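You operate a simulated robot arm through the tools that you are given. There is no shell and no other tool. Be economical: measure what you need, move in short steps, check, and stop when the job is done.

Carry out the task below with a simulated robot arm. There is one attempt and no reset: what you move stays moved.

Task
Mount the orange hank taut on the swift and clip its end.
Fine: push the sliding peg right in first, draw it out after; the yarn clip goes in the white cup by the swift; the other hanks stay; the table's other dials, levers and buttons end as they began.

It is judged by the outcome, as a careful person would: the job done as asked, and still so three seconds after it is handed in. It fails if anything else is knocked over, pushed out of place, dropped, spilled or broken.

Robot
A 6-joint arm with a fingered hand, hanging from a carriage that runs on a rail from [544, -1] to [-1936, 5] (x, y) and turns from -342 to 346 degrees about z. Base frame: it is fixed where the carriage stands at the start and does not move with it; the origin is on the floor, on the carriage's upright axis, x ahead of it, y to its left, z up. Lengths are in mm, angles in degrees, forces in N, time in s.
With the tool pointing down near the work surface it reaches from about 100 to 380 mm from the robot's upright axis, wherever it stands. Its first joint turns from -166.0 to 166.0 degrees. Places, roughly: disc lever [600, 500, 800]; grey dial [500, 600, 800]; minus button [500, 700, 800]; orange flap [700, 700, 900]; plus button [500, 700, 800]; red meter button [500, 700, 800]; reel lever [500, 1600, 800]; sliding peg [600, 100, 900]; speed knob [500, 1200, 900]; stud [600, 600, 800]; teal latch [700, 800, 900]; tension dial [500, 500, 800]; top of the swift [600, 100, 800]; white cup by the swift [500, 300, 800]; winder switch [500, 1100, 900]. Payload 4 kg.
The tool frame sits at the grasp point between the pads (the TCP): z along the fingers, y along the line on which they close. The tips reach 29 mm beyond it. The gripper opens to 100 mm. The gripper's body begins 34 mm behind the TCP. The gripper is a hand of 5 fingers: y runs from the thumb to the fingers, the wrist lies at [-15, -114, -189] in the tool frame, and closing takes about 1.5 s.
Orientation is that of the tool frame in the base frame, as a unit quaternion [x, y, z, w]. With the fingers straight down and the wrist toward the robot, the tool's x, y and z point along [0, 1, 0], [1, 0, 0] and [0, 0, -1] of the base frame.

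Tools
- The arm moves only by the tool send_rows. Its argument "targets" is a list of rows, each an object (a shift or turn left out is 0, a gripper value left out holds the last) with "translation": the shift along the base's x, y, z in mm, a list of three; "rot": the turn, a rotation vector about the base's x, y, z in degrees, a list of three. In form: [{"translation": [dx, dy, dz], "rot": [wx, wy, wz]}, ...]. A call has 1 to 10 rows; each row shifts and turns the commanded pose from where the row before left it. "hand" is the gripper command, from -1 (shut) to 1 (fully open), values between in proportion, set as the call begins (left out, the last holds). Each row takes 0.2 s and may step no farther than 50 mm and 8.6 degrees from the row before; otherwise, or with a gripper value out of range, the whole call is refused. A pose out of reach is approached as far as the arm can. The call stops where the force on the tool passes 40 N (or 10 N more than at its start, if that is more) or the arm is blocked; 0.2 s more then pass. The fingers move at their own pace (about 108 mm/s each) and stop on an object; they squeeze with about 25 N. The grip force told is the motor's: it shows also when the fingers shut on nothing. Time passes only in rows, and 0.2 s behind the last, so rows that do not move let the fingers close. The reply holds the time, the measured pose of the TCP, the force on the tool along the base axes, the opening and the grip force, in the units named above and with some noise, with the torque about the TCP (base axes, N m) and any sound that the robot's microphone picked up.
- Cameras (640 x 400 px; columns grow to the right, rows downward): "scene" is now at [247.5, 29.1, 1613.9]; the picture's right is [0.52, -0.86, 0.00], its down [-0.80, -0.48, -0.36] and it looks along [0.31, 0.19, -0.93] (base axes); focal length 279 px, centre (320, 200). "wrist" rides on the gripper at [66, -86, -121] in the tool frame; the picture's right is [-0.76, 0.31, -0.58], its down [-0.59, -0.70, 0.40] and it looks along [-0.28, 0.64, 0.71] (tool axes); focal length 247 px, centre (320, 200). There is no depth. A picture from a camera that has moved, and an enlarged one, comes with that camera's place and axes in the base frame and with its lens.
- grab_frame(camera): a new picture of that camera. No time passes.
- lift_body(by): slides the trunk up (or, below 0, down) by that many mm; the arm and the scene camera ride with it, the base frame stays. It gives what a move gives, with no picture.
- steer(legs): drives the robot by 1 to 6 legs, each [ahead, left, turn to the left] in mm, mm and degrees, along the robot's own axes; the way and the turn of a leg run together, so that a leg with both is an arc; at most 1500 mm and 180 degrees a leg. The arm and the cameras ride along, it lands a little off, and it stops where it bumps. It keeps to its track: a leg is cut to what the track allows. It gives what a move gives.
- move_fingers(index, middle, ring, little, thumb_bend, thumb_turn): sets how far each is bent, from 0 (flat) to 1 (curled in); at 0.3 the hand is open as for a grip, at 0.7 the pads meet at the TCP. One left out holds its place. A second passes; each finger stops where it meets its share of the squeeze, and holds until it gets a number again. A gripper value or a shape takes the hand back. It gives what a move gives, with no picture; readings hold the bend of each and the force on index, middle, ring, little, thumb and palm. thumb_turn goes from beside the hand (0) to across from the fingers (1), as for a grip.
- preshape(shape): the hand has 5 fingers and takes this shape, open, in about a second: jaw (thumb against the fingers, like two jaws); tri (thumb and two fingers); tip (a fingertip pinch); poke (one finger out to press); point (the index stretched); flat (the hand flat); cup (the hand cupped); fist (a fist). The gripper value then closes the fingers along that shape, each until it touches; the sizes above hold for jaw. It gives what a move gives, with no picture.
- head_to(pan, tilt): turns the head with the scene camera to pan (to the left, within 155 degrees either way) and tilt (down, from -29 to 69), counted from straight ahead of the robot. It gives what a move gives.
- inspect(camera, box): a new picture of the part [left, top, right, bottom] of that camera's present view, enlarged. No time passes.
- close_job(): hands the job in; it is judged then, once.

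Work in short steps. Places have to be worked out from the pictures, the camera data and where the tool is seen: move nearer, look again, correct. Check each grasp and each placing, and mend what went wrong. You have 120 turns and 82 pictures in all, those below and enlarged ones among them. Open the gripper and draw the arm clear of the work before you hand the job in, unless the task says otherwise; then end with one line.

The tools are called after "Request:" as name(argument=value, ...) on one line, values as JSON. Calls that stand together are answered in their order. send_rows: Moves the arm, as the interface text tells. Its arguments: {"type":"object","properties":{"targets":{"type":"array"},"hand":{"type":"number"}},"required":["targets"]} The other tools are called the same way: lift_body (by) slides the trunk up or down; preshape (shape) gives the hand a shape; move_fingers (index, middle, ring, little, thumb_bend, thumb_turn) moves the fingers one by one; steer (legs) drives the base; head_to (pan, tilt) turns the head that bears the scene camera; grab_frame (camera) takes a picture; inspect (camera, box) takes an enlarged picture of a part of a camera's view; close_job () hands the job in.

At the start:

```text
clock: 0.0
position: [483.8, -96.8, 1152.2]
tcp_rot: [0.707, 0.707, 0.0, 0.0]
contact_force: [0.9, 0.3, -0.3]
ft_torque: [0.0, 0.0, -0.01]
grip_width: 99.7
gripper_force: 0.2
shape: jaw
bend: [0.3, 0.3, 0.3, 0.3, 0.3, 0.98]
finger forces: [0.0, 0.0, 0.0, 0.0, 0.0, 0.0]
trunk travel left (down, up): [-353.0, 247.0]
robot x, y, heading: [-0.7, 0.9, -0.1]
head pan, tilt: [31.1, 68.8]
```

scene: 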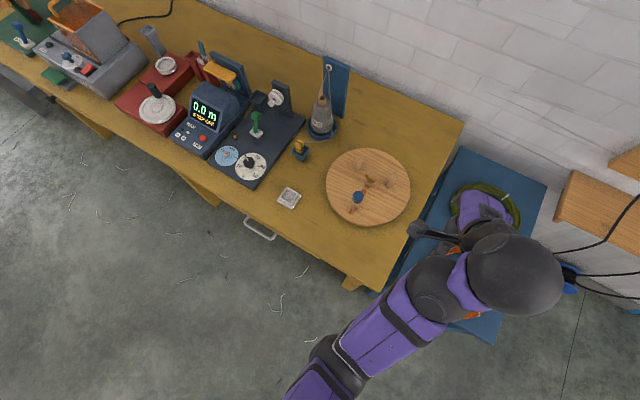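
wrist: 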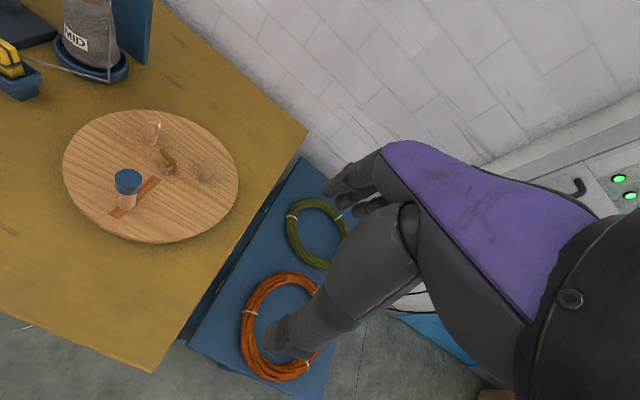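

I'll look closer at the swift, the clip and the hanks first.

Request:
inspect(camera="scene", box=[270, 120, 430, 240])

Request:
inspect(camera="wrist", box=[40, 90, 260, 250])

Request:
inspect(camera="wrist", box=[200, 180, 440, 400])

```text
3.33 times, centred on (350, 180) of scene
camera zoom: at [247.5, 29.1, 1613.9], right [0.52, -0.86, 0.0], down [-0.8, -0.48, -0.36], along [0.31, 0.19, -0.93], focal length 930 px, centre (220, 267)
```

zoom: 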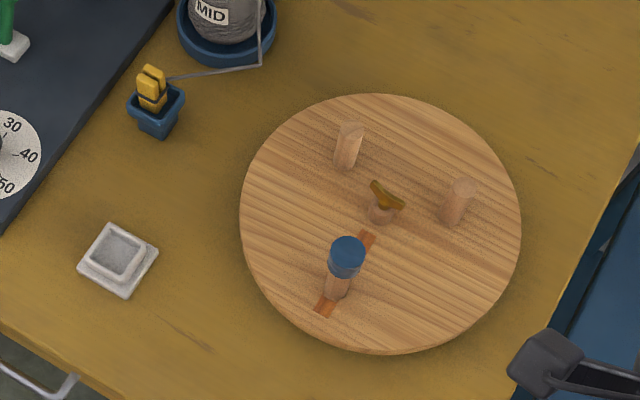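

```text
2.50 times, centred on (150, 170) of wrist
camera zoom: at [397.2, -31.8, 1273.6], right [0.31, -0.76, 0.58], down [-0.7, -0.59, -0.4], along [0.64, -0.28, -0.71], focal length 617 px, centre (745, 275)
```

zoom: 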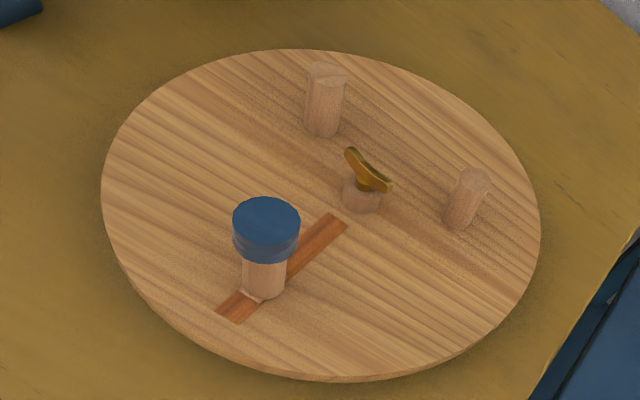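

```text
1.82 times, centred on (320, 290) of wrist
camera zoom: at [397.2, -31.8, 1273.6], right [0.31, -0.76, 0.58], down [-0.7, -0.59, -0.4], along [0.64, -0.28, -0.71], focal length 449 px, centre (320, 36)
```

zoom: 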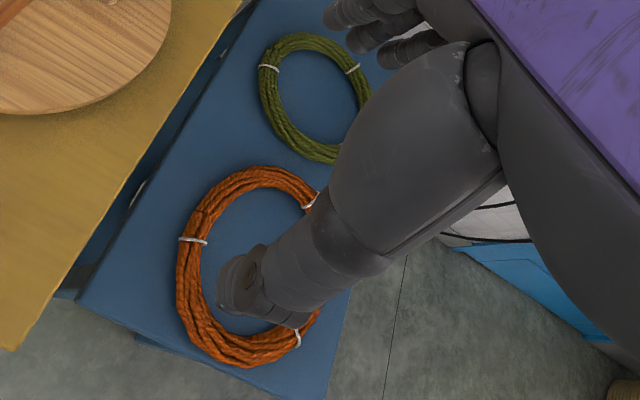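

The yellow clip sits in a blue holder, with the white square cup next to the swift. I'll draw the arm back so that it uncovers the view, then drive closer.

Request:
send_rows(targets=[{"translation": [-40, 0, 10]}, {"translation": [-40, 0, 10]}, {"translation": [-40, 0, 10]}, {"translation": [-40, 0, 10]}])

Request:
steer(legs=[[200, 0, 0]])

Request:
head_to(pan=0, tilt=68)

Request:
grab_frame(camera="scene")

Request:
grab_frame(camera="wrist")

```text
clock: 1.0
position: [358.6, -84.7, 1104.0]
tcp_rot: [0.708, 0.706, 0.0, 0.002]
contact_force: [0.1, 0.3, -0.2]
ft_torque: [0.0, 0.04, 0.0]
grip_width: 99.7
gripper_force: 0.0
shape: jaw
bend: [0.3, 0.3, 0.3, 0.3, 0.3, 0.98]
finger forces: [0.0, 0.0, 0.1, 0.0, 0.0, 0.1]
out of reach, approached as far as the arm can: row 1, 2, 3, 4
trunk travel left (down, up): [-353.0, 247.0]
robot x, y, heading: [1.3, -2.6, -0.0]
head pan, tilt: [31.1, 68.8]
```

```text
clock: 2.6
position: [558.5, -84.3, 1104.4]
tcp_rot: [0.707, 0.707, 0.001, 0.002]
contact_force: [-0.4, 0.5, 0.1]
ft_torque: [-0.02, 0.02, -0.03]
grip_width: 99.7
gripper_force: 0.0
shape: jaw
bend: [0.3, 0.3, 0.3, 0.3, 0.3, 0.98]
finger forces: [0.0, 0.1, 0.0, 0.1, 0.1, 0.1]
trunk travel left (down, up): [-353.0, 247.0]
robot x, y, heading: [197.3, 0.1, 0.1]
head pan, tilt: [31.1, 68.8]
```

```text
clock: 3.6
position: [557.8, -84.2, 1105.3]
tcp_rot: [0.708, 0.707, 0.0, 0.003]
contact_force: [-0.3, -1.2, 0.6]
ft_torque: [0.0, 0.02, 0.01]
grip_width: 100.0
gripper_force: 0.1
shape: jaw
bend: [0.3, 0.3, 0.3, 0.3, 0.3, 0.98]
finger forces: [0.0, 0.0, 0.0, 0.0, 0.0, 0.0]
trunk travel left (down, up): [-353.0, 247.0]
robot x, y, heading: [200.3, -0.8, -0.2]
head pan, tilt: [0.0, 68.0]
```

```text
76 pictures are left
camera scene: at [456.2, 0.0, 1614.6], right [0.0, -1.0, 0.0], down [-0.93, 0.0, -0.37], along [0.37, 0.0, -0.93], focal length 279 px, centre (320, 200)
```

scene: 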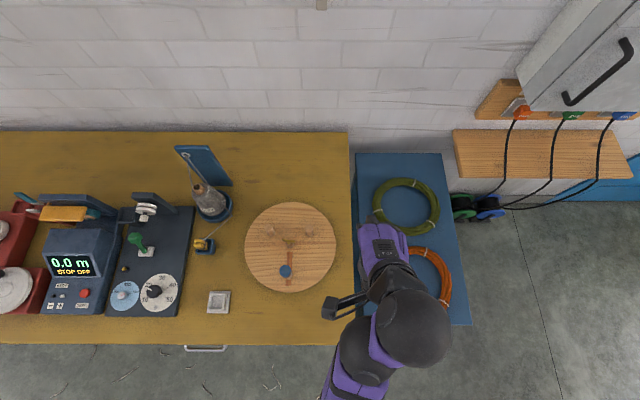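

```text
75 pictures are left
camera wrist: at [472.1, -18.5, 1225.0], right [0.3, -0.76, 0.58], down [-0.7, -0.59, -0.4], along [0.64, -0.29, -0.71], focal length 247 px, centre (320, 200)
```

wrist: 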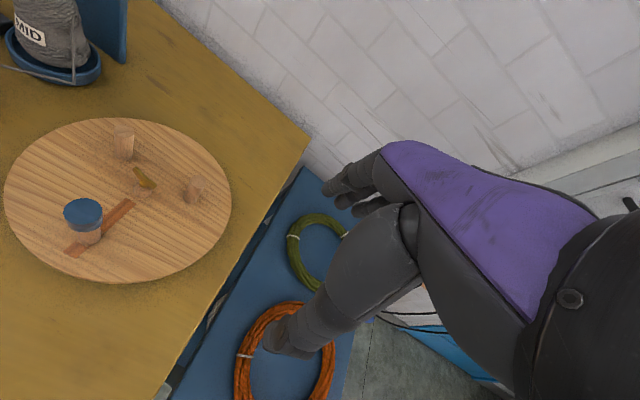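

Better view. I'll zoom on the swift/clip area and the hanks.

Request:
inspect(camera="scene", box=[170, 190, 350, 320])

Request:
inspect(camera="scene", box=[340, 160, 480, 330])

```text
3.08 times, centred on (260, 255) of scene
camera zoom: at [456.2, 0.0, 1614.6], right [0.0, -1.0, 0.0], down [-0.93, 0.0, -0.37], along [0.37, 0.0, -0.93], focal length 858 px, centre (505, 31)
```

zoom: 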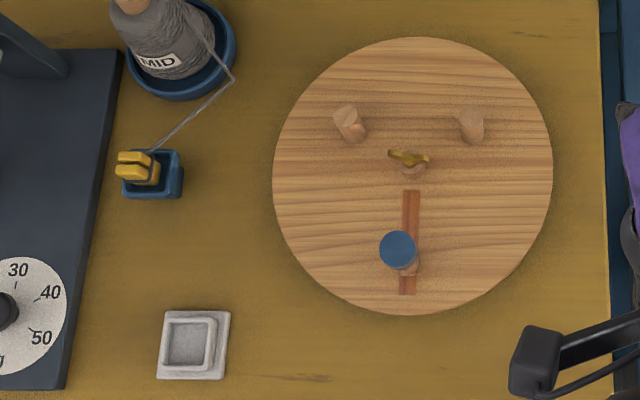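

```text
2.35 times, centred on (410, 245) of scene
camera zoom: at [456.2, 0.0, 1614.6], right [0.0, -1.0, 0.0], down [-0.93, 0.0, -0.37], along [0.37, 0.0, -0.93], focal length 656 px, centre (108, 94)
```

zoom: 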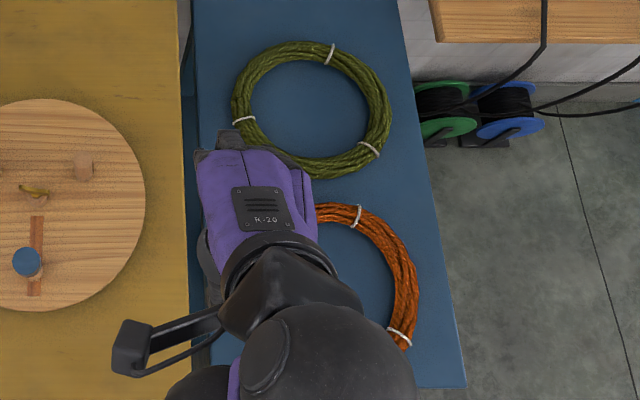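

The cup is at about (486, 296, 755) and the swift's disc at about (638, 86, ~825). The sliding peg is near x≈548, y≈85 with its cap at z≈905, and its slot runs along x in to ≈617. I'll close the hand, drive nearer and look at the hanks from there.

Request:
steer(legs=[[110, 0, 0]])

Request:
send_rows(targets=[{"translation": [-40, 30, 0]}, {"translation": [-40, 40, 0]}, {"translation": [-40, 40, 0]}, {"translation": [-40, 40, 0]}, {"translation": [-30, 20, 0]}], hand=-1)

Request:
grab_frame(camera="scene")

Request:
grab_frame(camera="wrist")

```text
clock: 4.8
position: [666.9, -84.1, 1104.2]
tcp_rot: [0.708, 0.707, 0.001, 0.001]
contact_force: [0.9, 0.3, -0.1]
ft_torque: [0.02, -0.01, 0.01]
grip_width: 99.8
gripper_force: 0.1
shape: jaw
bend: [0.3, 0.3, 0.3, 0.3, 0.3, 0.98]
finger forces: [0.0, 0.0, 0.1, 0.0, 0.0, 0.1]
trunk travel left (down, up): [-353.0, 247.0]
robot x, y, heading: [308.4, -1.2, -0.0]
head pan, tilt: [0.0, 68.0]
```

```text
refused: row 2 steps farther than a row can; nothing moved
```

```text
72 pictures are left
camera scene: at [564.4, -0.8, 1614.6], right [0.0, -1.0, 0.0], down [-0.93, 0.0, -0.37], along [0.37, 0.0, -0.93], focal length 279 px, centre (320, 200)
```

scene: 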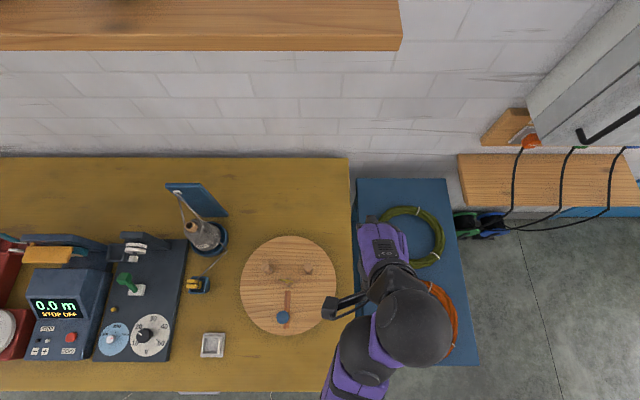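

```text
71 pictures are left
camera wrist: at [580.3, -19.3, 1225.0], right [0.3, -0.76, 0.58], down [-0.7, -0.59, -0.4], along [0.64, -0.29, -0.71], focal length 247 px, centre (320, 200)
```

wrist: 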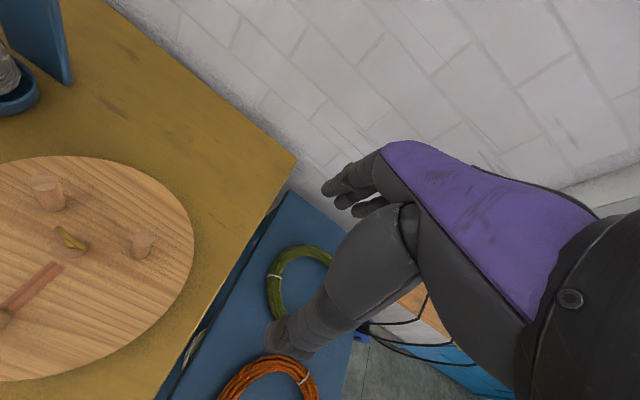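

Only the row length was off; I'll move toward the swift's front in smaller steps, closing the hand.

Request:
send_rows(targets=[{"translation": [-25, 25, -20]}, {"translation": [-25, 25, -20]}, {"translation": [-25, 25, -20]}, {"translation": [-25, 25, -10]}, {"translation": [-25, 25, -10]}, {"translation": [-25, 20, -10]}], hand=-1)

```text
clock: 6.2
position: [577.5, 49.9, 978.0]
tcp_rot: [0.719, 0.695, 0.012, -0.005]
contact_force: [-3.3, 2.6, -3.3]
ft_torque: [-0.2, -0.35, -0.08]
grip_width: 0.0
gripper_force: 25.1
shape: jaw
bend: [0.7, 0.7, 0.7, 0.7, 0.7, 1.0]
finger forces: [0.0, 0.1, 0.0, 0.1, 0.0, 0.0]
out of reach, approached as far as the arm can: row 1, 2, 3, 4, 5, 6
trunk travel left (down, up): [-353.0, 247.0]
robot x, y, heading: [303.6, 3.0, 0.1]
head pan, tilt: [0.0, 68.0]
```

At this height the arm can't fold nearer than ≈275 mm, so I'll raise the trunk 150 mm so that work at z≈900 falls into the comfortable reach.

Request:
lift_body(by=150)

Request:
send_rows(targets=[{"translation": [0, 0, -20]}])

```text
clock: 7.9
position: [571.6, 52.3, 1124.2]
tcp_rot: [0.707, 0.707, 0.001, 0.0]
contact_force: [0.0, -0.6, 0.7]
ft_torque: [0.01, -0.02, -0.02]
grip_width: 0.0
gripper_force: 25.4
shape: jaw
bend: [0.7, 0.7, 0.7, 0.7, 0.7, 1.0]
finger forces: [0.0, 0.0, 0.0, 0.1, 0.0, 0.0]
trunk travel left (down, up): [-503.0, 97.0]
robot x, y, heading: [307.7, -0.1, 0.1]
head pan, tilt: [0.0, 68.0]
```

```text
clock: 8.3
position: [575.3, 49.1, 1117.1]
tcp_rot: [0.707, 0.707, 0.0, -0.002]
contact_force: [-0.1, 0.0, 1.0]
ft_torque: [-0.02, -0.01, 0.01]
grip_width: 0.0
gripper_force: 25.1
shape: jaw
bend: [0.7, 0.7, 0.7, 0.7, 0.7, 1.0]
finger forces: [0.1, 0.0, 0.1, 0.0, 0.0, 0.0]
out of reach, approached as far as the arm can: row 1
trunk travel left (down, up): [-503.0, 97.0]
robot x, y, heading: [307.1, 1.4, 0.1]
head pan, tilt: [0.0, 68.0]
```

Descending a bit more before moving in toward x≈465.

Request:
send_rows(targets=[{"translation": [0, 0, -30]}, {"translation": [0, 0, -30]}, {"translation": [-20, 10, -20]}, {"translation": [-35, 10, -10]}, {"translation": [-35, 10, 0]}, {"translation": [-20, 5, 0]}])

Request:
grab_frame(camera="scene")

Request:
grab_frame(camera="wrist")

```text
clock: 9.7
position: [564.4, 42.8, 1115.7]
tcp_rot: [0.707, 0.707, -0.001, -0.003]
contact_force: [0.6, 0.6, 0.0]
ft_torque: [0.0, 0.03, 0.03]
grip_width: 0.0
gripper_force: 25.0
shape: jaw
bend: [0.7, 0.7, 0.7, 0.7, 0.7, 1.0]
finger forces: [0.0, 0.0, 0.1, 0.0, 0.0, 0.0]
out of reach, approached as far as the arm can: row 1, 2, 3, 4, 5, 6
trunk travel left (down, up): [-503.0, 97.0]
robot x, y, heading: [306.5, -2.7, -0.0]
head pan, tilt: [0.0, 68.0]
```

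```text
70 pictures are left
camera scene: at [564.4, -0.8, 1764.6], right [0.0, -1.0, 0.0], down [-0.93, 0.0, -0.37], along [0.37, 0.0, -0.93], focal length 279 px, centre (320, 200)
```

scene: 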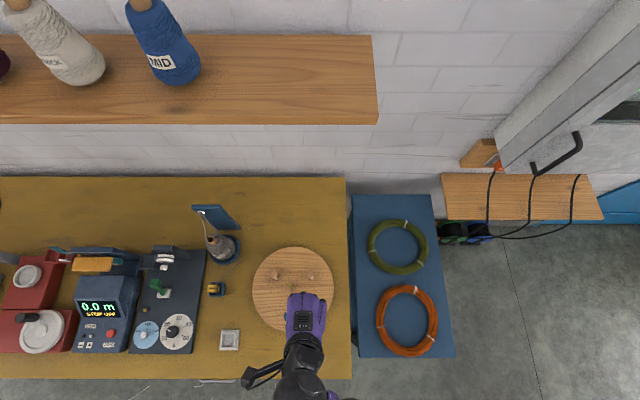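

```text
69 pictures are left
camera wrist: at [479.2, 106.8, 1237.8], right [0.31, -0.76, 0.57], down [-0.7, -0.59, -0.4], along [0.64, -0.28, -0.72], focal length 247 px, centre (320, 200)
```

wrist: 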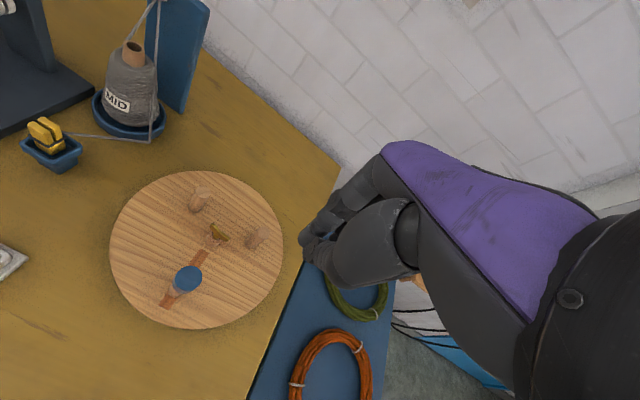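

The commanded pose evidently accumulated beyond reach (about (374, 83, 1152)). I'll command it back to about (465, 84, 1000).

Request:
send_rows(targets=[{"translation": [20, 0, -38]}, {"translation": [20, 0, -38]}, {"translation": [20, 0, -38]}, {"translation": [31, 0, -38]}])

Request:
inspect(camera="scene", box=[340, 190, 480, 370])

```text
clock: 10.7
position: [640.2, 49.1, 1108.8]
tcp_rot: [0.693, 0.719, 0.037, -0.014]
contact_force: [-0.3, 0.8, -0.9]
ft_torque: [-0.01, 0.0, -0.03]
grip_width: 0.1
gripper_force: 24.7
shape: jaw
bend: [0.7, 0.7, 0.7, 0.7, 0.7, 1.0]
finger forces: [0.0, 0.0, 0.0, 0.0, 0.0, 0.1]
out of reach, approached as far as the arm can: row 1, 2, 3, 4
trunk travel left (down, up): [-503.0, 97.0]
robot x, y, heading: [306.5, 1.7, -0.1]
head pan, tilt: [0.0, 68.0]
```

```text
2.22 times, centred on (410, 280) of scene
camera zoom: at [564.4, -0.8, 1764.6], right [0.0, -1.0, 0.0], down [-0.93, 0.0, -0.37], along [0.37, 0.0, -0.93], focal length 620 px, centre (120, 22)
```

zoom: 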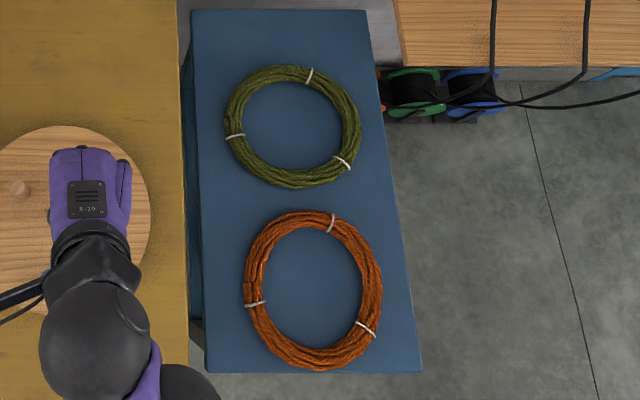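

The hank geometry is now clear. The arm still didn't follow, so I'll probe with a small outward/downward move.

Request:
send_rows(targets=[{"translation": [20, 0, -40]}, {"translation": [20, 0, -40]}])

```text
clock: 11.3
position: [680.1, 48.5, 1028.9]
tcp_rot: [0.694, 0.719, 0.037, -0.013]
contact_force: [-0.8, 0.3, 0.2]
ft_torque: [0.01, 0.02, 0.01]
grip_width: 0.0
gripper_force: 25.0
shape: jaw
bend: [0.7, 0.7, 0.7, 0.7, 0.7, 1.0]
finger forces: [0.0, 0.1, 0.0, 0.1, 0.0, 0.0]
trunk travel left (down, up): [-503.0, 97.0]
robot x, y, heading: [306.3, -1.7, -0.2]
head pan, tilt: [0.0, 68.0]
```

Each call restarts from the measured pose, and this one followed. I'll correct the small tilt and go in and down toward (480, 84, ~960).

Request:
send_rows(targets=[{"translation": [0, 0, -20], "rot": [-4, 2, -2]}, {"translation": [-40, 6, -20]}, {"translation": [-40, 6, -15]}, {"translation": [-40, 6, -10]}, {"translation": [-40, 6, -5]}, {"translation": [-40, 10, 0]}])

```text
clock: 12.9
position: [502.5, 43.7, 957.5]
tcp_rot: [0.771, 0.637, 0.0, -0.002]
contact_force: [0.9, -0.9, 0.6]
ft_torque: [0.03, -0.01, 0.01]
grip_width: 0.1
gripper_force: 25.1
shape: jaw
bend: [0.7, 0.7, 0.7, 0.7, 0.7, 1.0]
finger forces: [0.0, 0.1, 0.1, 0.1, 0.1, 0.1]
out of reach, approached as far as the arm can: row 6
trunk travel left (down, up): [-503.0, 97.0]
robot x, y, heading: [305.9, 1.9, 0.4]
head pan, tilt: [0.0, 68.0]
stopped in row 6: the arm was blocked; the commanded pose is now the measured one
```

Too close in; I'll back the robot off 90 mm for comfortable reach, then straighten the yaw and get y to 84.

Request:
steer(legs=[[-90, 0, 0]])

Request:
send_rows(targets=[{"translation": [20, 20, 0], "rot": [0, 0, -5.4]}, {"translation": [25, 20, 0], "rot": [0, 0, -5.4]}])

Request:
inspect(camera="scene", box=[220, 160, 400, 300])

Request:
grab_frame(camera="wrist")

```text
clock: 14.0
position: [414.2, 46.0, 956.8]
tcp_rot: [0.771, 0.637, 0.0, -0.001]
contact_force: [-0.9, 0.2, 0.6]
ft_torque: [-0.01, 0.03, 0.01]
grip_width: 0.1
gripper_force: 24.8
shape: jaw
bend: [0.7, 0.7, 0.7, 0.7, 0.7, 1.0]
finger forces: [0.0, 0.0, 0.1, 0.0, 0.0, 0.0]
trunk travel left (down, up): [-503.0, 97.0]
robot x, y, heading: [218.8, 2.4, -0.2]
head pan, tilt: [0.0, 68.0]
```

```text
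clock: 14.6
position: [463.8, 81.9, 952.4]
tcp_rot: [0.826, 0.563, 0.0, -0.003]
contact_force: [-0.6, -0.1, 0.0]
ft_torque: [0.05, -0.03, -0.04]
grip_width: 0.0
gripper_force: 24.9
shape: jaw
bend: [0.7, 0.7, 0.7, 0.7, 0.7, 1.0]
finger forces: [0.0, 0.0, 0.0, 0.0, 0.1, 0.0]
out of reach, approached as far as the arm can: row 2
trunk travel left (down, up): [-503.0, 97.0]
robot x, y, heading: [219.3, -1.3, 0.1]
head pan, tilt: [0.0, 68.0]
```

```text
2.86 times, centred on (310, 230) of scene
camera zoom: at [475.8, -0.7, 1764.6], right [0.0, -1.0, 0.0], down [-0.93, 0.0, -0.37], along [0.37, 0.0, -0.93], focal length 797 px, centre (349, 114)
```

zoom: 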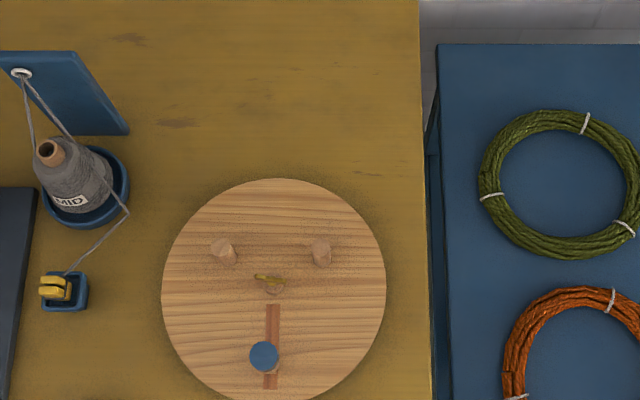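

```text
66 pictures are left
camera wrist: at [407.7, 172.4, 1073.7], right [0.01, -0.82, 0.57], down [-0.87, -0.29, -0.4], along [0.49, -0.5, -0.72], focal length 247 px, centre (320, 200)
```

wrist: 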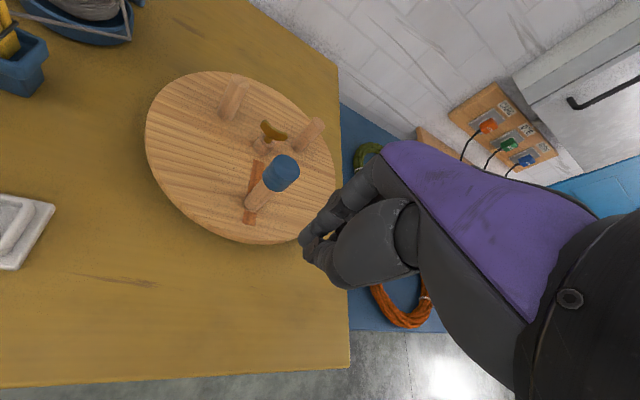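

The wrist view gives the disc top at z≈795, the sliding peg at about (556, 89) with its cap top at ≈880, and the fixed pegs at (673, 146) and (673, 35). I turned yaw the wrong way, so I'll turn it back, back off a little in x and descend in front of the peg.

Request:
send_rows(targets=[{"translation": [-5, 2, 0], "rot": [0, 0, 7.1]}, {"translation": [-5, 2, -10], "rot": [0, 0, 7.1]}, {"translation": [-5, 2, -20], "rot": [0, 0, 7.1]}, {"translation": [-5, 0, -27]}, {"translation": [0, 0, -27]}])

Request:
grab_frame(camera="scene")

Request:
grab_frame(camera="wrist")

```text
clock: 15.8
position: [444.0, 87.5, 868.4]
tcp_rot: [0.708, 0.706, 0.0, -0.001]
contact_force: [-0.1, 0.6, 0.0]
ft_torque: [0.01, -0.05, 0.01]
grip_width: 0.0
gripper_force: 25.1
shape: jaw
bend: [0.7, 0.7, 0.7, 0.7, 0.7, 1.0]
finger forces: [0.1, 0.0, 0.0, 0.0, 0.0, 0.0]
trunk travel left (down, up): [-503.0, 97.0]
robot x, y, heading: [221.3, -1.6, 0.0]
head pan, tilt: [0.0, 68.0]
```

```text
65 pictures are left
camera scene: at [475.7, -0.5, 1764.6], right [0.0, -1.0, 0.0], down [-0.93, 0.0, -0.37], along [0.37, 0.0, -0.93], focal length 279 px, centre (320, 200)
```

scene: 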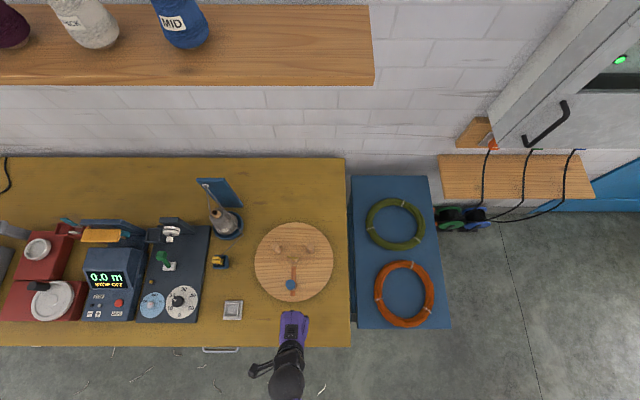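

```text
64 pictures are left
camera wrist: at [358.7, 151.6, 989.3], right [0.31, -0.76, 0.57], down [-0.71, -0.59, -0.4], along [0.64, -0.28, -0.71], focal length 247 px, centre (320, 200)
```

wrist: 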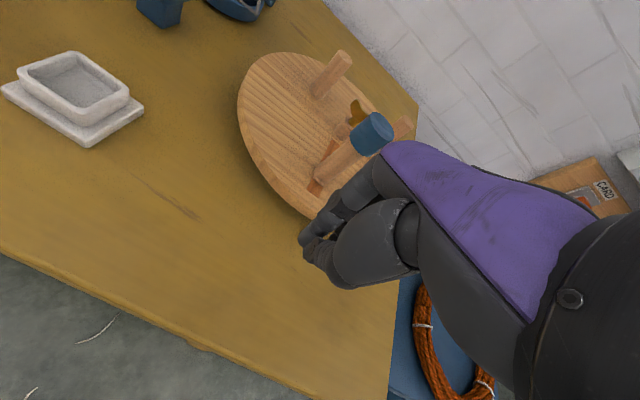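

The hand is in front of the peg. I'll advance in +x gently and watch the force.

Request:
send_rows(targets=[{"translation": [15, 0.5, 0]}, {"translation": [15, 0, 0]}, {"translation": [15, 0, 0]}, {"translation": [15, 0, 0]}, {"translation": [10, 0, 0]}, {"translation": [10, 0, 0]}])

Request:
inspect(camera="scene", box=[230, 200, 360, 330])

```text
clock: 17.2
position: [524.0, 87.4, 868.0]
tcp_rot: [0.709, 0.705, -0.001, -0.001]
contact_force: [-1.1, -0.2, 0.7]
ft_torque: [-0.02, -0.02, -0.02]
grip_width: 0.1
gripper_force: 25.5
shape: jaw
bend: [0.7, 0.7, 0.7, 0.7, 0.7, 1.0]
finger forces: [0.6, 0.2, 0.1, 0.0, 0.0, 0.0]
trunk travel left (down, up): [-503.0, 97.0]
robot x, y, heading: [218.8, -0.6, 0.1]
head pan, tilt: [0.0, 68.0]
```

```text
3.08 times, centred on (295, 265) of scene
camera zoom: at [475.7, -0.4, 1764.6], right [0.0, -1.0, 0.0], down [-0.93, 0.0, -0.37], along [0.37, 0.0, -0.93], focal length 858 px, centre (397, 0)
```

zoom: 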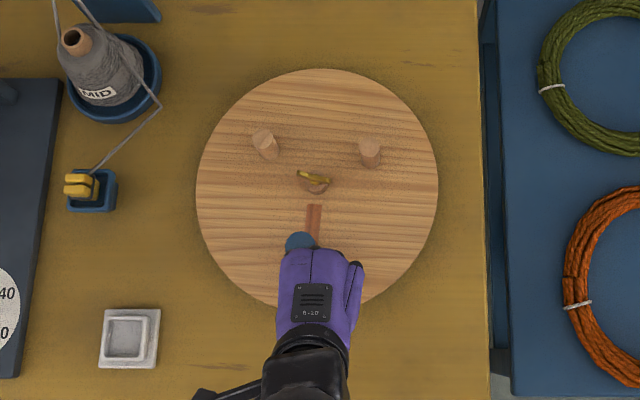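

Light contact on the index and the peg may already be sliding. I'll center slightly toward +y and keep pushing in.

Request:
send_rows(targets=[{"translation": [-4, 10, 0]}, {"translation": [14, 0, 0]}, {"translation": [10, 0, 0]}, {"translation": [10, 0, 0]}, {"translation": [10, 0, 0]}])

Request:
inspect(camera="scene", box=[230, 200, 360, 330])

```text
clock: 18.4
position: [563.5, 98.6, 867.9]
tcp_rot: [0.709, 0.706, 0.0, -0.001]
contact_force: [-0.5, 0.2, 0.3]
ft_torque: [0.01, 0.0, 0.03]
grip_width: 0.2
gripper_force: 25.0
shape: jaw
bend: [0.7, 0.7, 0.7, 0.7, 0.7, 1.0]
finger forces: [0.3, 0.0, 0.0, 0.1, 0.0, 0.0]
trunk travel left (down, up): [-503.0, 97.0]
robot x, y, heading: [222.1, 0.1, -0.1]
head pan, tilt: [0.0, 68.0]
```

```text
3.08 times, centred on (295, 265) of scene
camera zoom: at [475.7, -0.4, 1764.6], right [0.0, -1.0, 0.0], down [-0.93, 0.0, -0.37], along [0.37, 0.0, -0.93], focal length 858 px, centre (397, 0)
```

zoom: 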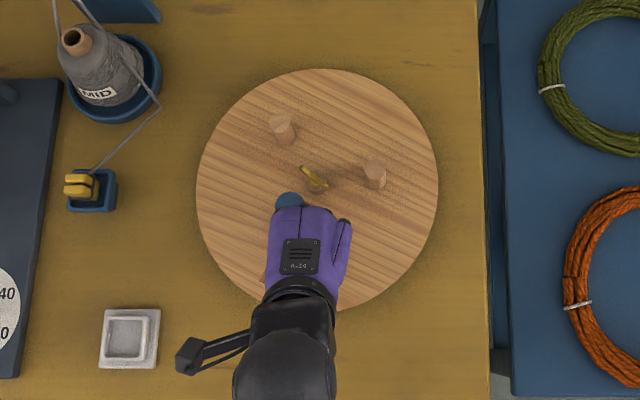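

The swift spins freely: the off-axis push turned it about 20°. I'll grasp the peg's cap instead. First I back off, rise, open and look.

Request:
send_rows(targets=[{"translation": [-25, -5, 0]}, {"translation": [-10, 0, 20]}, {"translation": [0, 0, 40]}, {"translation": [0, 0, 30]}])

Request:
send_rows(targets=[{"translation": [-40, 0, 0]}, {"translation": [-20, 0, 0]}], hand=1)

Request:
inspect(camera="scene", box=[230, 200, 360, 330])

Request:
grab_frame(camera="wrist")

```text
clock: 19.4
position: [528.3, 92.9, 957.6]
tcp_rot: [0.709, 0.705, 0.0, -0.001]
contact_force: [0.0, -0.5, 0.6]
ft_torque: [0.02, 0.01, -0.01]
grip_width: 0.0
gripper_force: 24.9
shape: jaw
bend: [0.7, 0.7, 0.7, 0.7, 0.7, 1.0]
finger forces: [0.0, 0.0, 0.0, 0.0, 0.0, 0.0]
trunk travel left (down, up): [-503.0, 97.0]
robot x, y, heading: [219.7, -0.6, -0.2]
head pan, tilt: [0.0, 68.0]
```

```text
clock: 20.0
position: [467.2, 93.2, 957.5]
tcp_rot: [0.71, 0.705, 0.0, -0.001]
contact_force: [0.6, 0.9, 0.5]
ft_torque: [0.0, 0.05, -0.01]
grip_width: 99.9
gripper_force: 0.0
shape: jaw
bend: [0.3, 0.3, 0.3, 0.3, 0.3, 0.98]
finger forces: [0.1, 0.1, 0.0, 0.1, 0.0, 0.0]
trunk travel left (down, up): [-503.0, 97.0]
robot x, y, heading: [219.2, -1.0, 0.1]
head pan, tilt: [0.0, 68.0]
```

```text
3.08 times, centred on (295, 265) of scene
camera zoom: at [475.7, -0.4, 1764.6], right [0.0, -1.0, 0.0], down [-0.93, 0.0, -0.37], along [0.37, 0.0, -0.93], focal length 858 px, centre (397, 0)
```

zoom: 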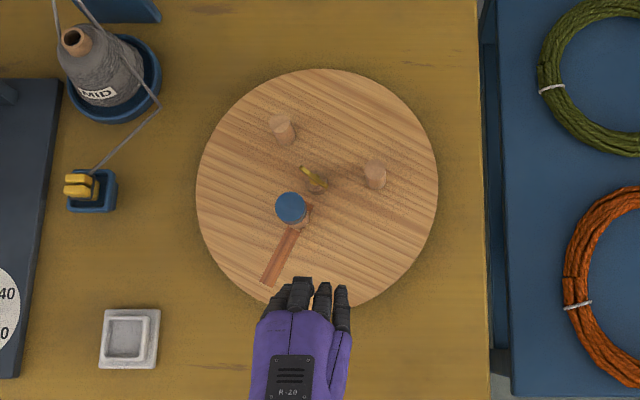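

```text
60 pictures are left
camera wrist: at [381.7, 158.1, 1079.4], right [0.3, -0.76, 0.57], down [-0.71, -0.58, -0.4], along [0.64, -0.29, -0.71], focal length 247 px, centre (320, 200)
```

wrist: 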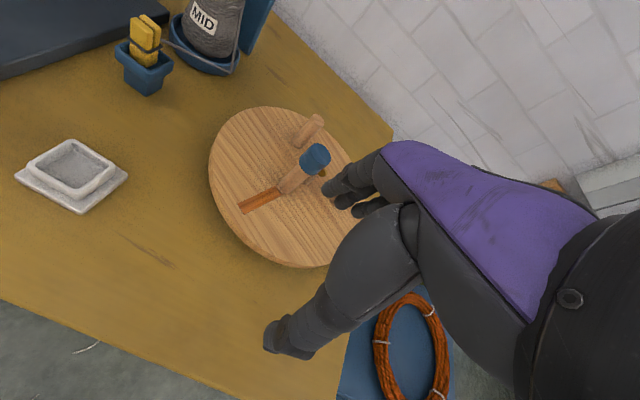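

The peg is nearly in. I'll zoom in tightly to see what remains.

Request:
inspect(camera="scene", box=[265, 235, 335, 295])

Request:
inspect(camera="wrist", box=[210, 90, 370, 270])

```text
6.67 times, centred on (300, 265) of scene
camera zoom: at [475.7, -0.4, 1764.6], right [0.0, -1.0, 0.0], down [-0.93, 0.0, -0.37], along [0.37, 0.0, -0.93], focal length 1860 px, centre (453, -233)
```

zoom: 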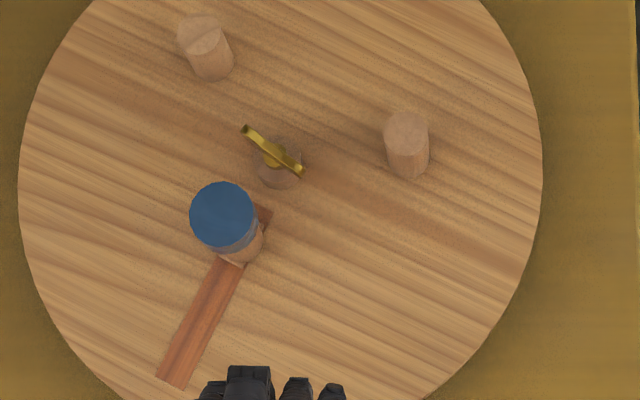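

```text
2.22 times, centred on (290, 180) of wrist
camera zoom: at [381.7, 158.1, 1079.4], right [0.3, -0.76, 0.57], down [-0.71, -0.58, -0.4], along [0.64, -0.29, -0.71], focal length 549 px, centre (387, 244)
```

zoom: 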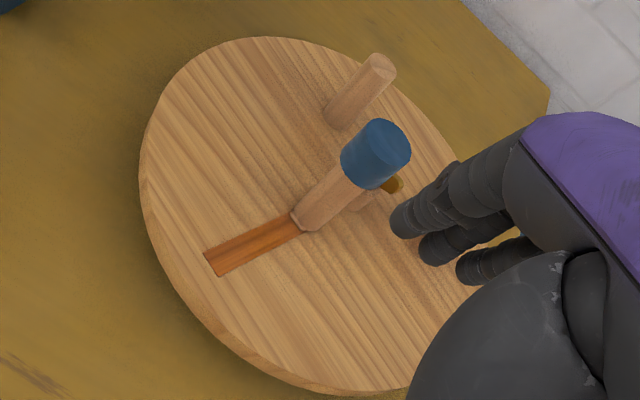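

The peg foot is at about (605, 107) and the axis at (642, 88), so about 12 mm of slot is left along (0.88, −0.47). I'll move the robot 60 mm ahead, then bring the open hand over the cap.

Request:
steer(legs=[[60, 0, 0]])

Request:
send_rows(targets=[{"translation": [40, 7, 0]}, {"translation": [38, 7, 0]}])

Request:
inspect(camera="scene", box=[250, 190, 370, 330])

Request:
grab_frame(camera="wrist")

```text
clock: 21.0
position: [528.6, 93.3, 958.0]
tcp_rot: [0.709, 0.705, 0.0, -0.001]
contact_force: [0.1, 0.9, 0.0]
ft_torque: [0.02, -0.02, -0.01]
grip_width: 99.7
gripper_force: 0.1
shape: jaw
bend: [0.3, 0.3, 0.3, 0.3, 0.3, 0.98]
finger forces: [0.0, 0.1, 0.0, 0.0, 0.1, 0.0]
trunk travel left (down, up): [-503.0, 97.0]
robot x, y, heading: [282.7, 1.9, -0.1]
head pan, tilt: [0.0, 68.0]
```

```text
clock: 21.6
position: [605.8, 103.5, 959.0]
tcp_rot: [0.709, 0.705, -0.001, -0.001]
contact_force: [-0.6, -0.1, -0.5]
ft_torque: [0.03, -0.05, 0.0]
grip_width: 99.9
gripper_force: 0.0
shape: jaw
bend: [0.3, 0.3, 0.3, 0.3, 0.3, 0.98]
finger forces: [0.0, 0.0, 0.0, 0.0, 0.0, 0.0]
trunk travel left (down, up): [-503.0, 97.0]
robot x, y, heading: [283.8, -3.0, -0.2]
head pan, tilt: [0.0, 68.0]
```

```text
2.86 times, centred on (310, 260) of scene
camera zoom: at [536.5, -0.8, 1764.6], right [0.0, -1.0, 0.0], down [-0.93, 0.0, -0.37], along [0.37, 0.0, -0.93], focal length 797 px, centre (349, 29)
```

zoom: 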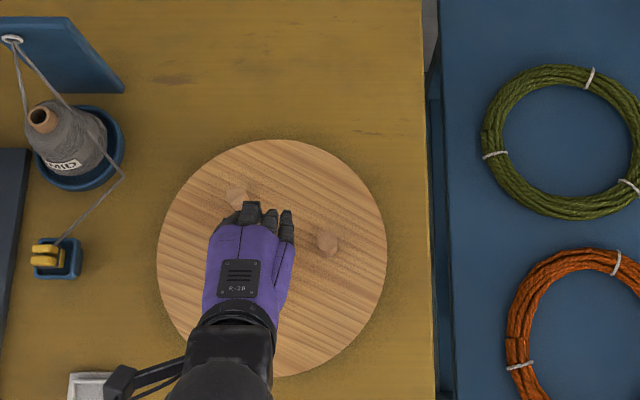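

```text
56 pictures are left
camera wrist: at [521.6, 169.6, 1080.6], right [0.3, -0.76, 0.57], down [-0.71, -0.58, -0.4], along [0.64, -0.29, -0.72], focal length 247 px, centre (320, 200)
```

wrist: 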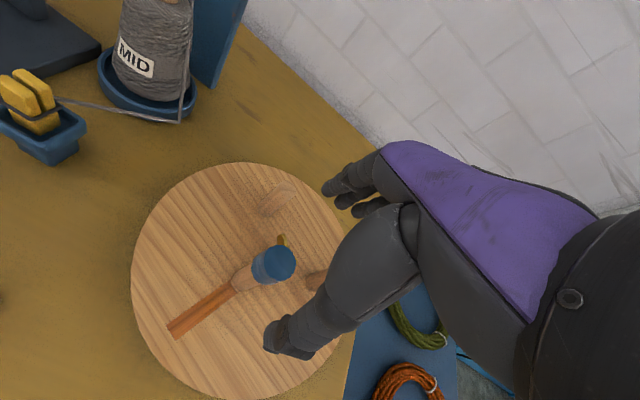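

I'll narrow the opening to 60 mm so the fingers clear the fixed peg, and lower onto the cap.

Request:
send_rows(targets=[{"translation": [0, 3, -14]}, {"translation": [0, 0, -15]}, {"translation": [0, 0, -15]}, {"translation": [0, 0, -15]}, {"translation": [0, 0, -13]}], hand=0.2)

Request:
grab_frame(camera="wrist")

```text
clock: 22.8
position: [605.0, 110.2, 887.1]
tcp_rot: [0.709, 0.705, 0.0, -0.002]
contact_force: [0.2, -0.8, -0.3]
ft_torque: [0.01, -0.02, -0.03]
grip_width: 60.3
gripper_force: 0.0
shape: jaw
bend: [0.4, 0.39, 0.73, 0.44, 0.3, 1.0]
finger forces: [0.0, 0.1, 0.0, 0.1, 0.1, 0.0]
trunk travel left (down, up): [-503.0, 97.0]
robot x, y, heading: [279.5, 1.1, -0.2]
head pan, tilt: [0.0, 68.0]
```

```text
55 pictures are left
camera wrist: at [520.8, 175.3, 1007.4], right [0.3, -0.76, 0.57], down [-0.71, -0.58, -0.4], along [0.64, -0.29, -0.72], focal length 247 px, centre (320, 200)
```

wrist: 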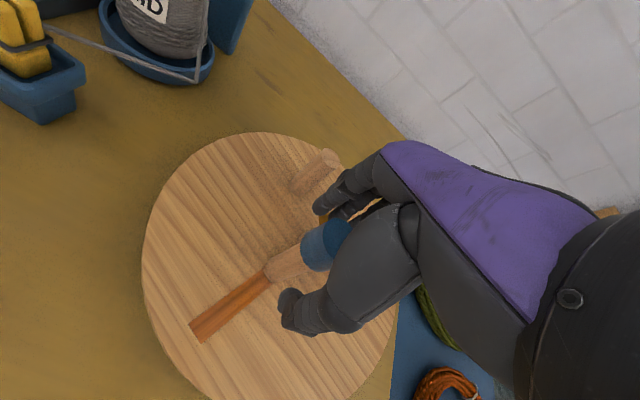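

Good: the cap sits between thumb and fingers. Closing on it now.

Request:
send_rows(targets=[{"translation": [0, 0, 0]}, {"translation": [0, 0, 0]}, {"translation": [0, 0, 0]}, {"translation": [0, 0, 0]}, {"translation": [0, 0, 0]}], hand=-1)

Request:
grab_frame(camera="wrist")

```text
clock: 24.0
position: [604.7, 109.9, 885.1]
tcp_rot: [0.709, 0.705, -0.001, -0.002]
contact_force: [0.8, 1.9, -10.4]
ft_torque: [0.03, -0.06, 0.0]
grip_width: 19.3
gripper_force: 25.5
shape: jaw
bend: [0.6, 0.57, 0.71, 0.64, 0.53, 1.0]
finger forces: [13.0, 6.9, 0.0, 0.0, 22.0, 0.1]
trunk travel left (down, up): [-503.0, 97.0]
robot x, y, heading: [280.1, -3.3, 0.0]
head pan, tilt: [0.0, 68.0]
```

```text
54 pictures are left
camera wrist: at [520.0, 175.4, 1007.1], right [0.31, -0.76, 0.57], down [-0.71, -0.58, -0.4], along [0.64, -0.29, -0.72], focal length 247 px, centre (320, 200)
```

wrist: 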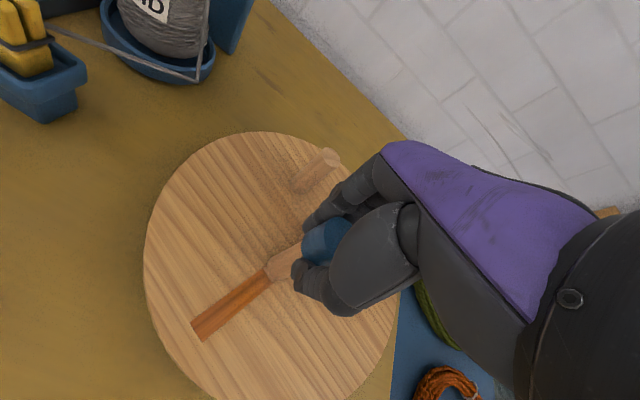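

The cap is held (index, middle, thumb). Moving toward the axis in small steps.

Request:
send_rows(targets=[{"translation": [3.5, -1.9, 0]}, {"translation": [3.5, -1.9, 0]}, {"translation": [3.5, -1.9, 0]}, {"translation": [3.5, -1.9, 0]}, {"translation": [3.5, -1.9, 0]}])

Request:
inspect(camera="wrist", box=[130, 120, 410, 380])

```text
clock: 25.2
position: [617.3, 105.2, 884.7]
tcp_rot: [0.707, 0.707, -0.002, -0.005]
contact_force: [-22.0, 16.6, -1.5]
ft_torque: [0.28, 0.46, 0.07]
grip_width: 20.9
gripper_force: 25.2
shape: jaw
bend: [0.64, 0.75, 0.71, 0.64, 0.5, 1.0]
finger forces: [13.1, 2.8, 0.1, 0.0, 27.5, 0.0]
trunk travel left (down, up): [-503.0, 97.0]
robot x, y, heading: [280.2, -5.1, 0.0]
head pan, tilt: [0.0, 68.0]
```

```text
1.54 times, centred on (270, 250) of wrist
camera zoom: at [532.7, 169.3, 1006.7], right [0.31, -0.76, 0.57], down [-0.71, -0.59, -0.39], along [0.63, -0.28, -0.72], focal length 380 px, centre (397, 123)
```

zoom: 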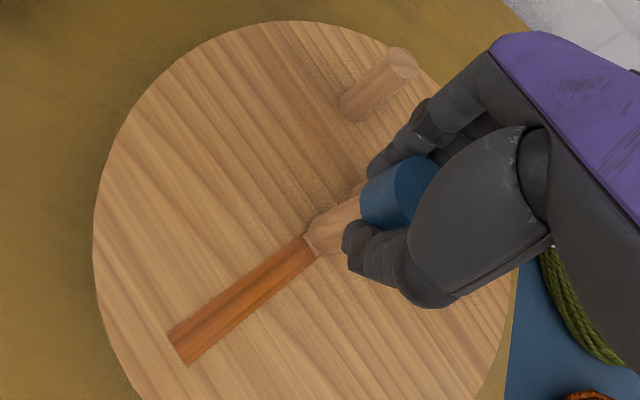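

Resistance of 27 N back along the slot says the peg is at its inner stop. Releasing and rising.

Request:
send_rows(targets=[{"translation": [-1, 0, 0]}, {"translation": [0, 0, 0]}, {"translation": [0, 0, 0]}], hand=0.2)

Request:
send_rows(targets=[{"translation": [0, 0, 20]}, {"translation": [0, 0, 35]}, {"translation": [0, -10, 35]}, {"translation": [0, -30, 20]}, {"translation": [0, -45, 0]}, {"translation": [0, -45, 0]}, {"translation": [0, -45, 0]}, {"translation": [0, -45, 0]}])

Request:
inspect(camera="scene", box=[250, 190, 460, 360])

Request:
grab_frame(camera="wrist")

```text
clock: 26.0
position: [622.7, 101.9, 887.6]
tcp_rot: [0.71, 0.704, 0.001, -0.001]
contact_force: [0.3, -0.3, -0.5]
ft_torque: [0.02, -0.03, -0.02]
grip_width: 60.0
gripper_force: 0.1
shape: jaw
bend: [0.4, 0.39, 0.73, 0.45, 0.3, 1.0]
finger forces: [0.0, 0.0, 0.0, 0.0, 0.1, 0.0]
trunk travel left (down, up): [-503.0, 97.0]
robot x, y, heading: [283.9, 1.6, 0.0]
head pan, tilt: [0.0, 68.0]
```

```text
clock: 27.8
position: [621.9, -122.6, 997.1]
tcp_rot: [0.709, 0.705, 0.0, -0.002]
contact_force: [0.7, 1.2, -0.2]
ft_torque: [-0.05, -0.03, 0.01]
grip_width: 59.8
gripper_force: 0.0
shape: jaw
bend: [0.4, 0.39, 0.73, 0.45, 0.3, 1.0]
finger forces: [0.1, 0.1, 0.0, 0.0, 0.0, 0.1]
trunk travel left (down, up): [-503.0, 97.0]
robot x, y, heading: [281.1, -1.9, -0.1]
head pan, tilt: [0.0, 68.0]
```

```text
2.35 times, centred on (355, 275) of scene
camera zoom: at [536.4, -0.5, 1764.6], right [0.0, -1.0, 0.0], down [-0.93, 0.0, -0.37], along [0.37, 0.0, -0.93], focal length 656 px, centre (238, 24)
```

zoom: 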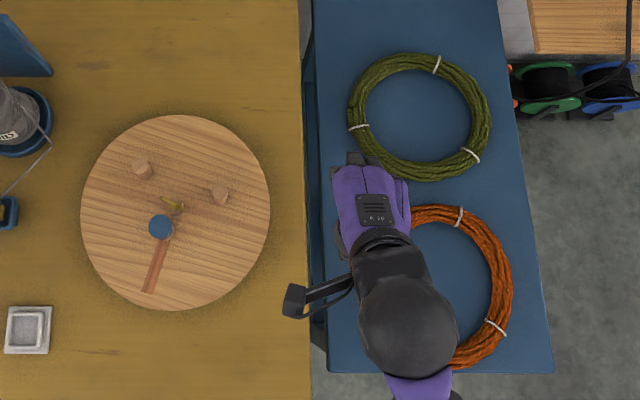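

```text
51 pictures are left
camera wrist: at [536.4, -56.8, 1118.6], right [0.3, -0.76, 0.57], down [-0.71, -0.58, -0.4], along [0.64, -0.28, -0.72], focal length 247 px, centre (320, 200)
```

wrist: 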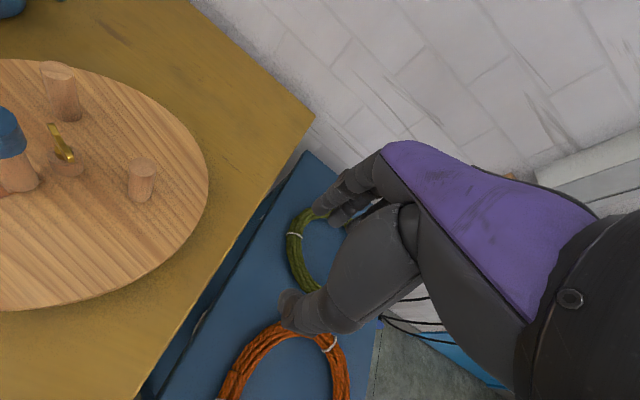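

The peg is right in. The orange hank looks to be centred near (544, −308), its top at z≈690. I'll swing the arm aside and pan the head to see the hank from nearly above.

Request:
send_rows(targets=[{"translation": [0, 48, 0]}, {"translation": [0, 48, 0]}, {"translation": [0, 48, 0]}, {"translation": [0, 48, 0]}, {"translation": [0, 35, 0]}])

Request:
head_to(pan=-90, tilt=69)

Request:
grab_frame(camera="scene")

```text
clock: 29.0
position: [623.4, 107.4, 996.1]
tcp_rot: [0.708, 0.706, 0.0, -0.002]
contact_force: [0.7, 0.6, 0.2]
ft_torque: [0.0, -0.04, -0.02]
grip_width: 60.4
gripper_force: 0.0
shape: jaw
bend: [0.4, 0.39, 0.73, 0.45, 0.3, 1.0]
finger forces: [0.0, 0.0, 0.0, 0.0, 0.1, 0.1]
trunk travel left (down, up): [-503.0, 97.0]
robot x, y, heading: [280.0, -2.6, 0.1]
head pan, tilt: [0.0, 68.0]
```

```text
clock: 30.6
position: [623.7, 106.5, 998.0]
tcp_rot: [0.709, 0.706, 0.001, -0.001]
contact_force: [0.3, 0.3, -0.1]
ft_torque: [-0.04, -0.01, -0.01]
grip_width: 59.8
gripper_force: 0.0
shape: jaw
bend: [0.4, 0.39, 0.73, 0.45, 0.3, 1.0]
finger forces: [0.0, 0.1, 0.0, 0.0, 0.0, 0.1]
trunk travel left (down, up): [-503.0, 97.0]
robot x, y, heading: [282.8, -2.1, -0.1]
head pan, tilt: [-90.0, 68.8]
```

```text
50 pictures are left
camera scene: at [479.6, -56.6, 1763.9], right [-1.0, 0.0, 0.0], down [0.0, 0.93, -0.36], along [0.0, -0.36, -0.93], focal length 279 px, centre (320, 200)
```

scene: 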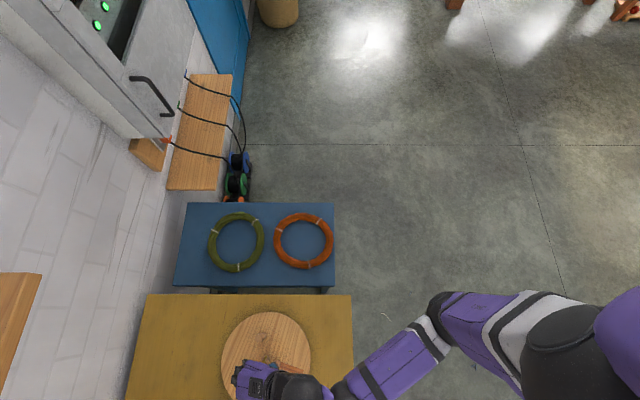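

Request:
inspect(camera="scene", box=[200, 190, 350, 290])

```text
4.00 times, centred on (275, 240) of scene
camera zoom: at [479.6, -56.6, 1763.9], right [-1.0, 0.0, 0.0], down [0.0, 0.93, -0.36], along [0.0, -0.36, -0.93], focal length 1116 px, centre (500, 40)
```

zoom: 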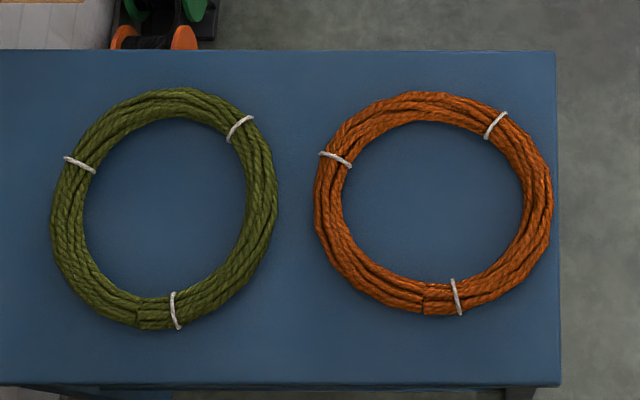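

From this near-nadir view the orange hank is centred at ≈(546, −305). Its inner opening is ≈178×162 mm and the strand bundle ≈29 mm thick. I'll grasp it at about (488, −226), with the thumb outside. First I swing the arm over there while turning the hand.

Request:
send_rows(targets=[{"translation": [-10, -40, 0]}, {"translation": [-10, -40, 0], "rot": [0, 0, -8]}, {"translation": [-15, -40, 0], "rot": [0, 0, -8]}, {"translation": [-15, -40, 0], "rot": [0, 0, -8]}, {"translation": [-15, -40, 0], "rot": [0, 0, -8]}, {"translation": [-15, -40, 0], "rot": [0, 0, -8]}, {"translation": [-15, -30, 0], "rot": [0, 0, -8]}])

Request:
steer(legs=[[98, 0, 0]])

Request:
lift_body(by=-150)

```text
clock: 32.2
position: [527.2, -161.5, 996.7]
tcp_rot: [0.935, 0.355, 0.001, -0.001]
contact_force: [-0.4, 0.1, -0.4]
ft_torque: [-0.02, -0.01, -0.04]
grip_width: 59.8
gripper_force: 0.1
shape: jaw
bend: [0.4, 0.39, 0.73, 0.45, 0.3, 1.0]
finger forces: [0.1, 0.0, 0.0, 0.1, 0.0, 0.1]
trunk travel left (down, up): [-503.0, 97.0]
robot x, y, heading: [281.5, 1.1, 0.3]
head pan, tilt: [-90.0, 68.8]
```

```text
clock: 33.4
position: [625.6, -160.3, 997.7]
tcp_rot: [0.934, 0.357, 0.001, -0.001]
contact_force: [-0.1, -0.6, -0.9]
ft_torque: [-0.02, 0.03, 0.01]
grip_width: 60.1
gripper_force: 0.2
shape: jaw
bend: [0.4, 0.39, 0.73, 0.45, 0.3, 1.0]
finger forces: [0.0, 0.1, 0.0, 0.0, 0.1, 0.0]
trunk travel left (down, up): [-503.0, 97.0]
robot x, y, heading: [376.6, -2.1, 0.2]
head pan, tilt: [-90.0, 68.8]
```

```text
clock: 35.1
position: [626.3, -161.4, 846.8]
tcp_rot: [0.934, 0.358, 0.0, -0.002]
contact_force: [0.3, 0.6, -0.4]
ft_torque: [0.01, 0.0, 0.02]
grip_width: 60.1
gripper_force: 0.0
shape: jaw
bend: [0.4, 0.39, 0.73, 0.45, 0.3, 1.0]
finger forces: [0.1, 0.0, 0.0, 0.0, 0.0, 0.0]
trunk travel left (down, up): [-353.0, 247.0]
robot x, y, heading: [378.6, -3.4, 0.0]
head pan, tilt: [-90.0, 68.8]
```

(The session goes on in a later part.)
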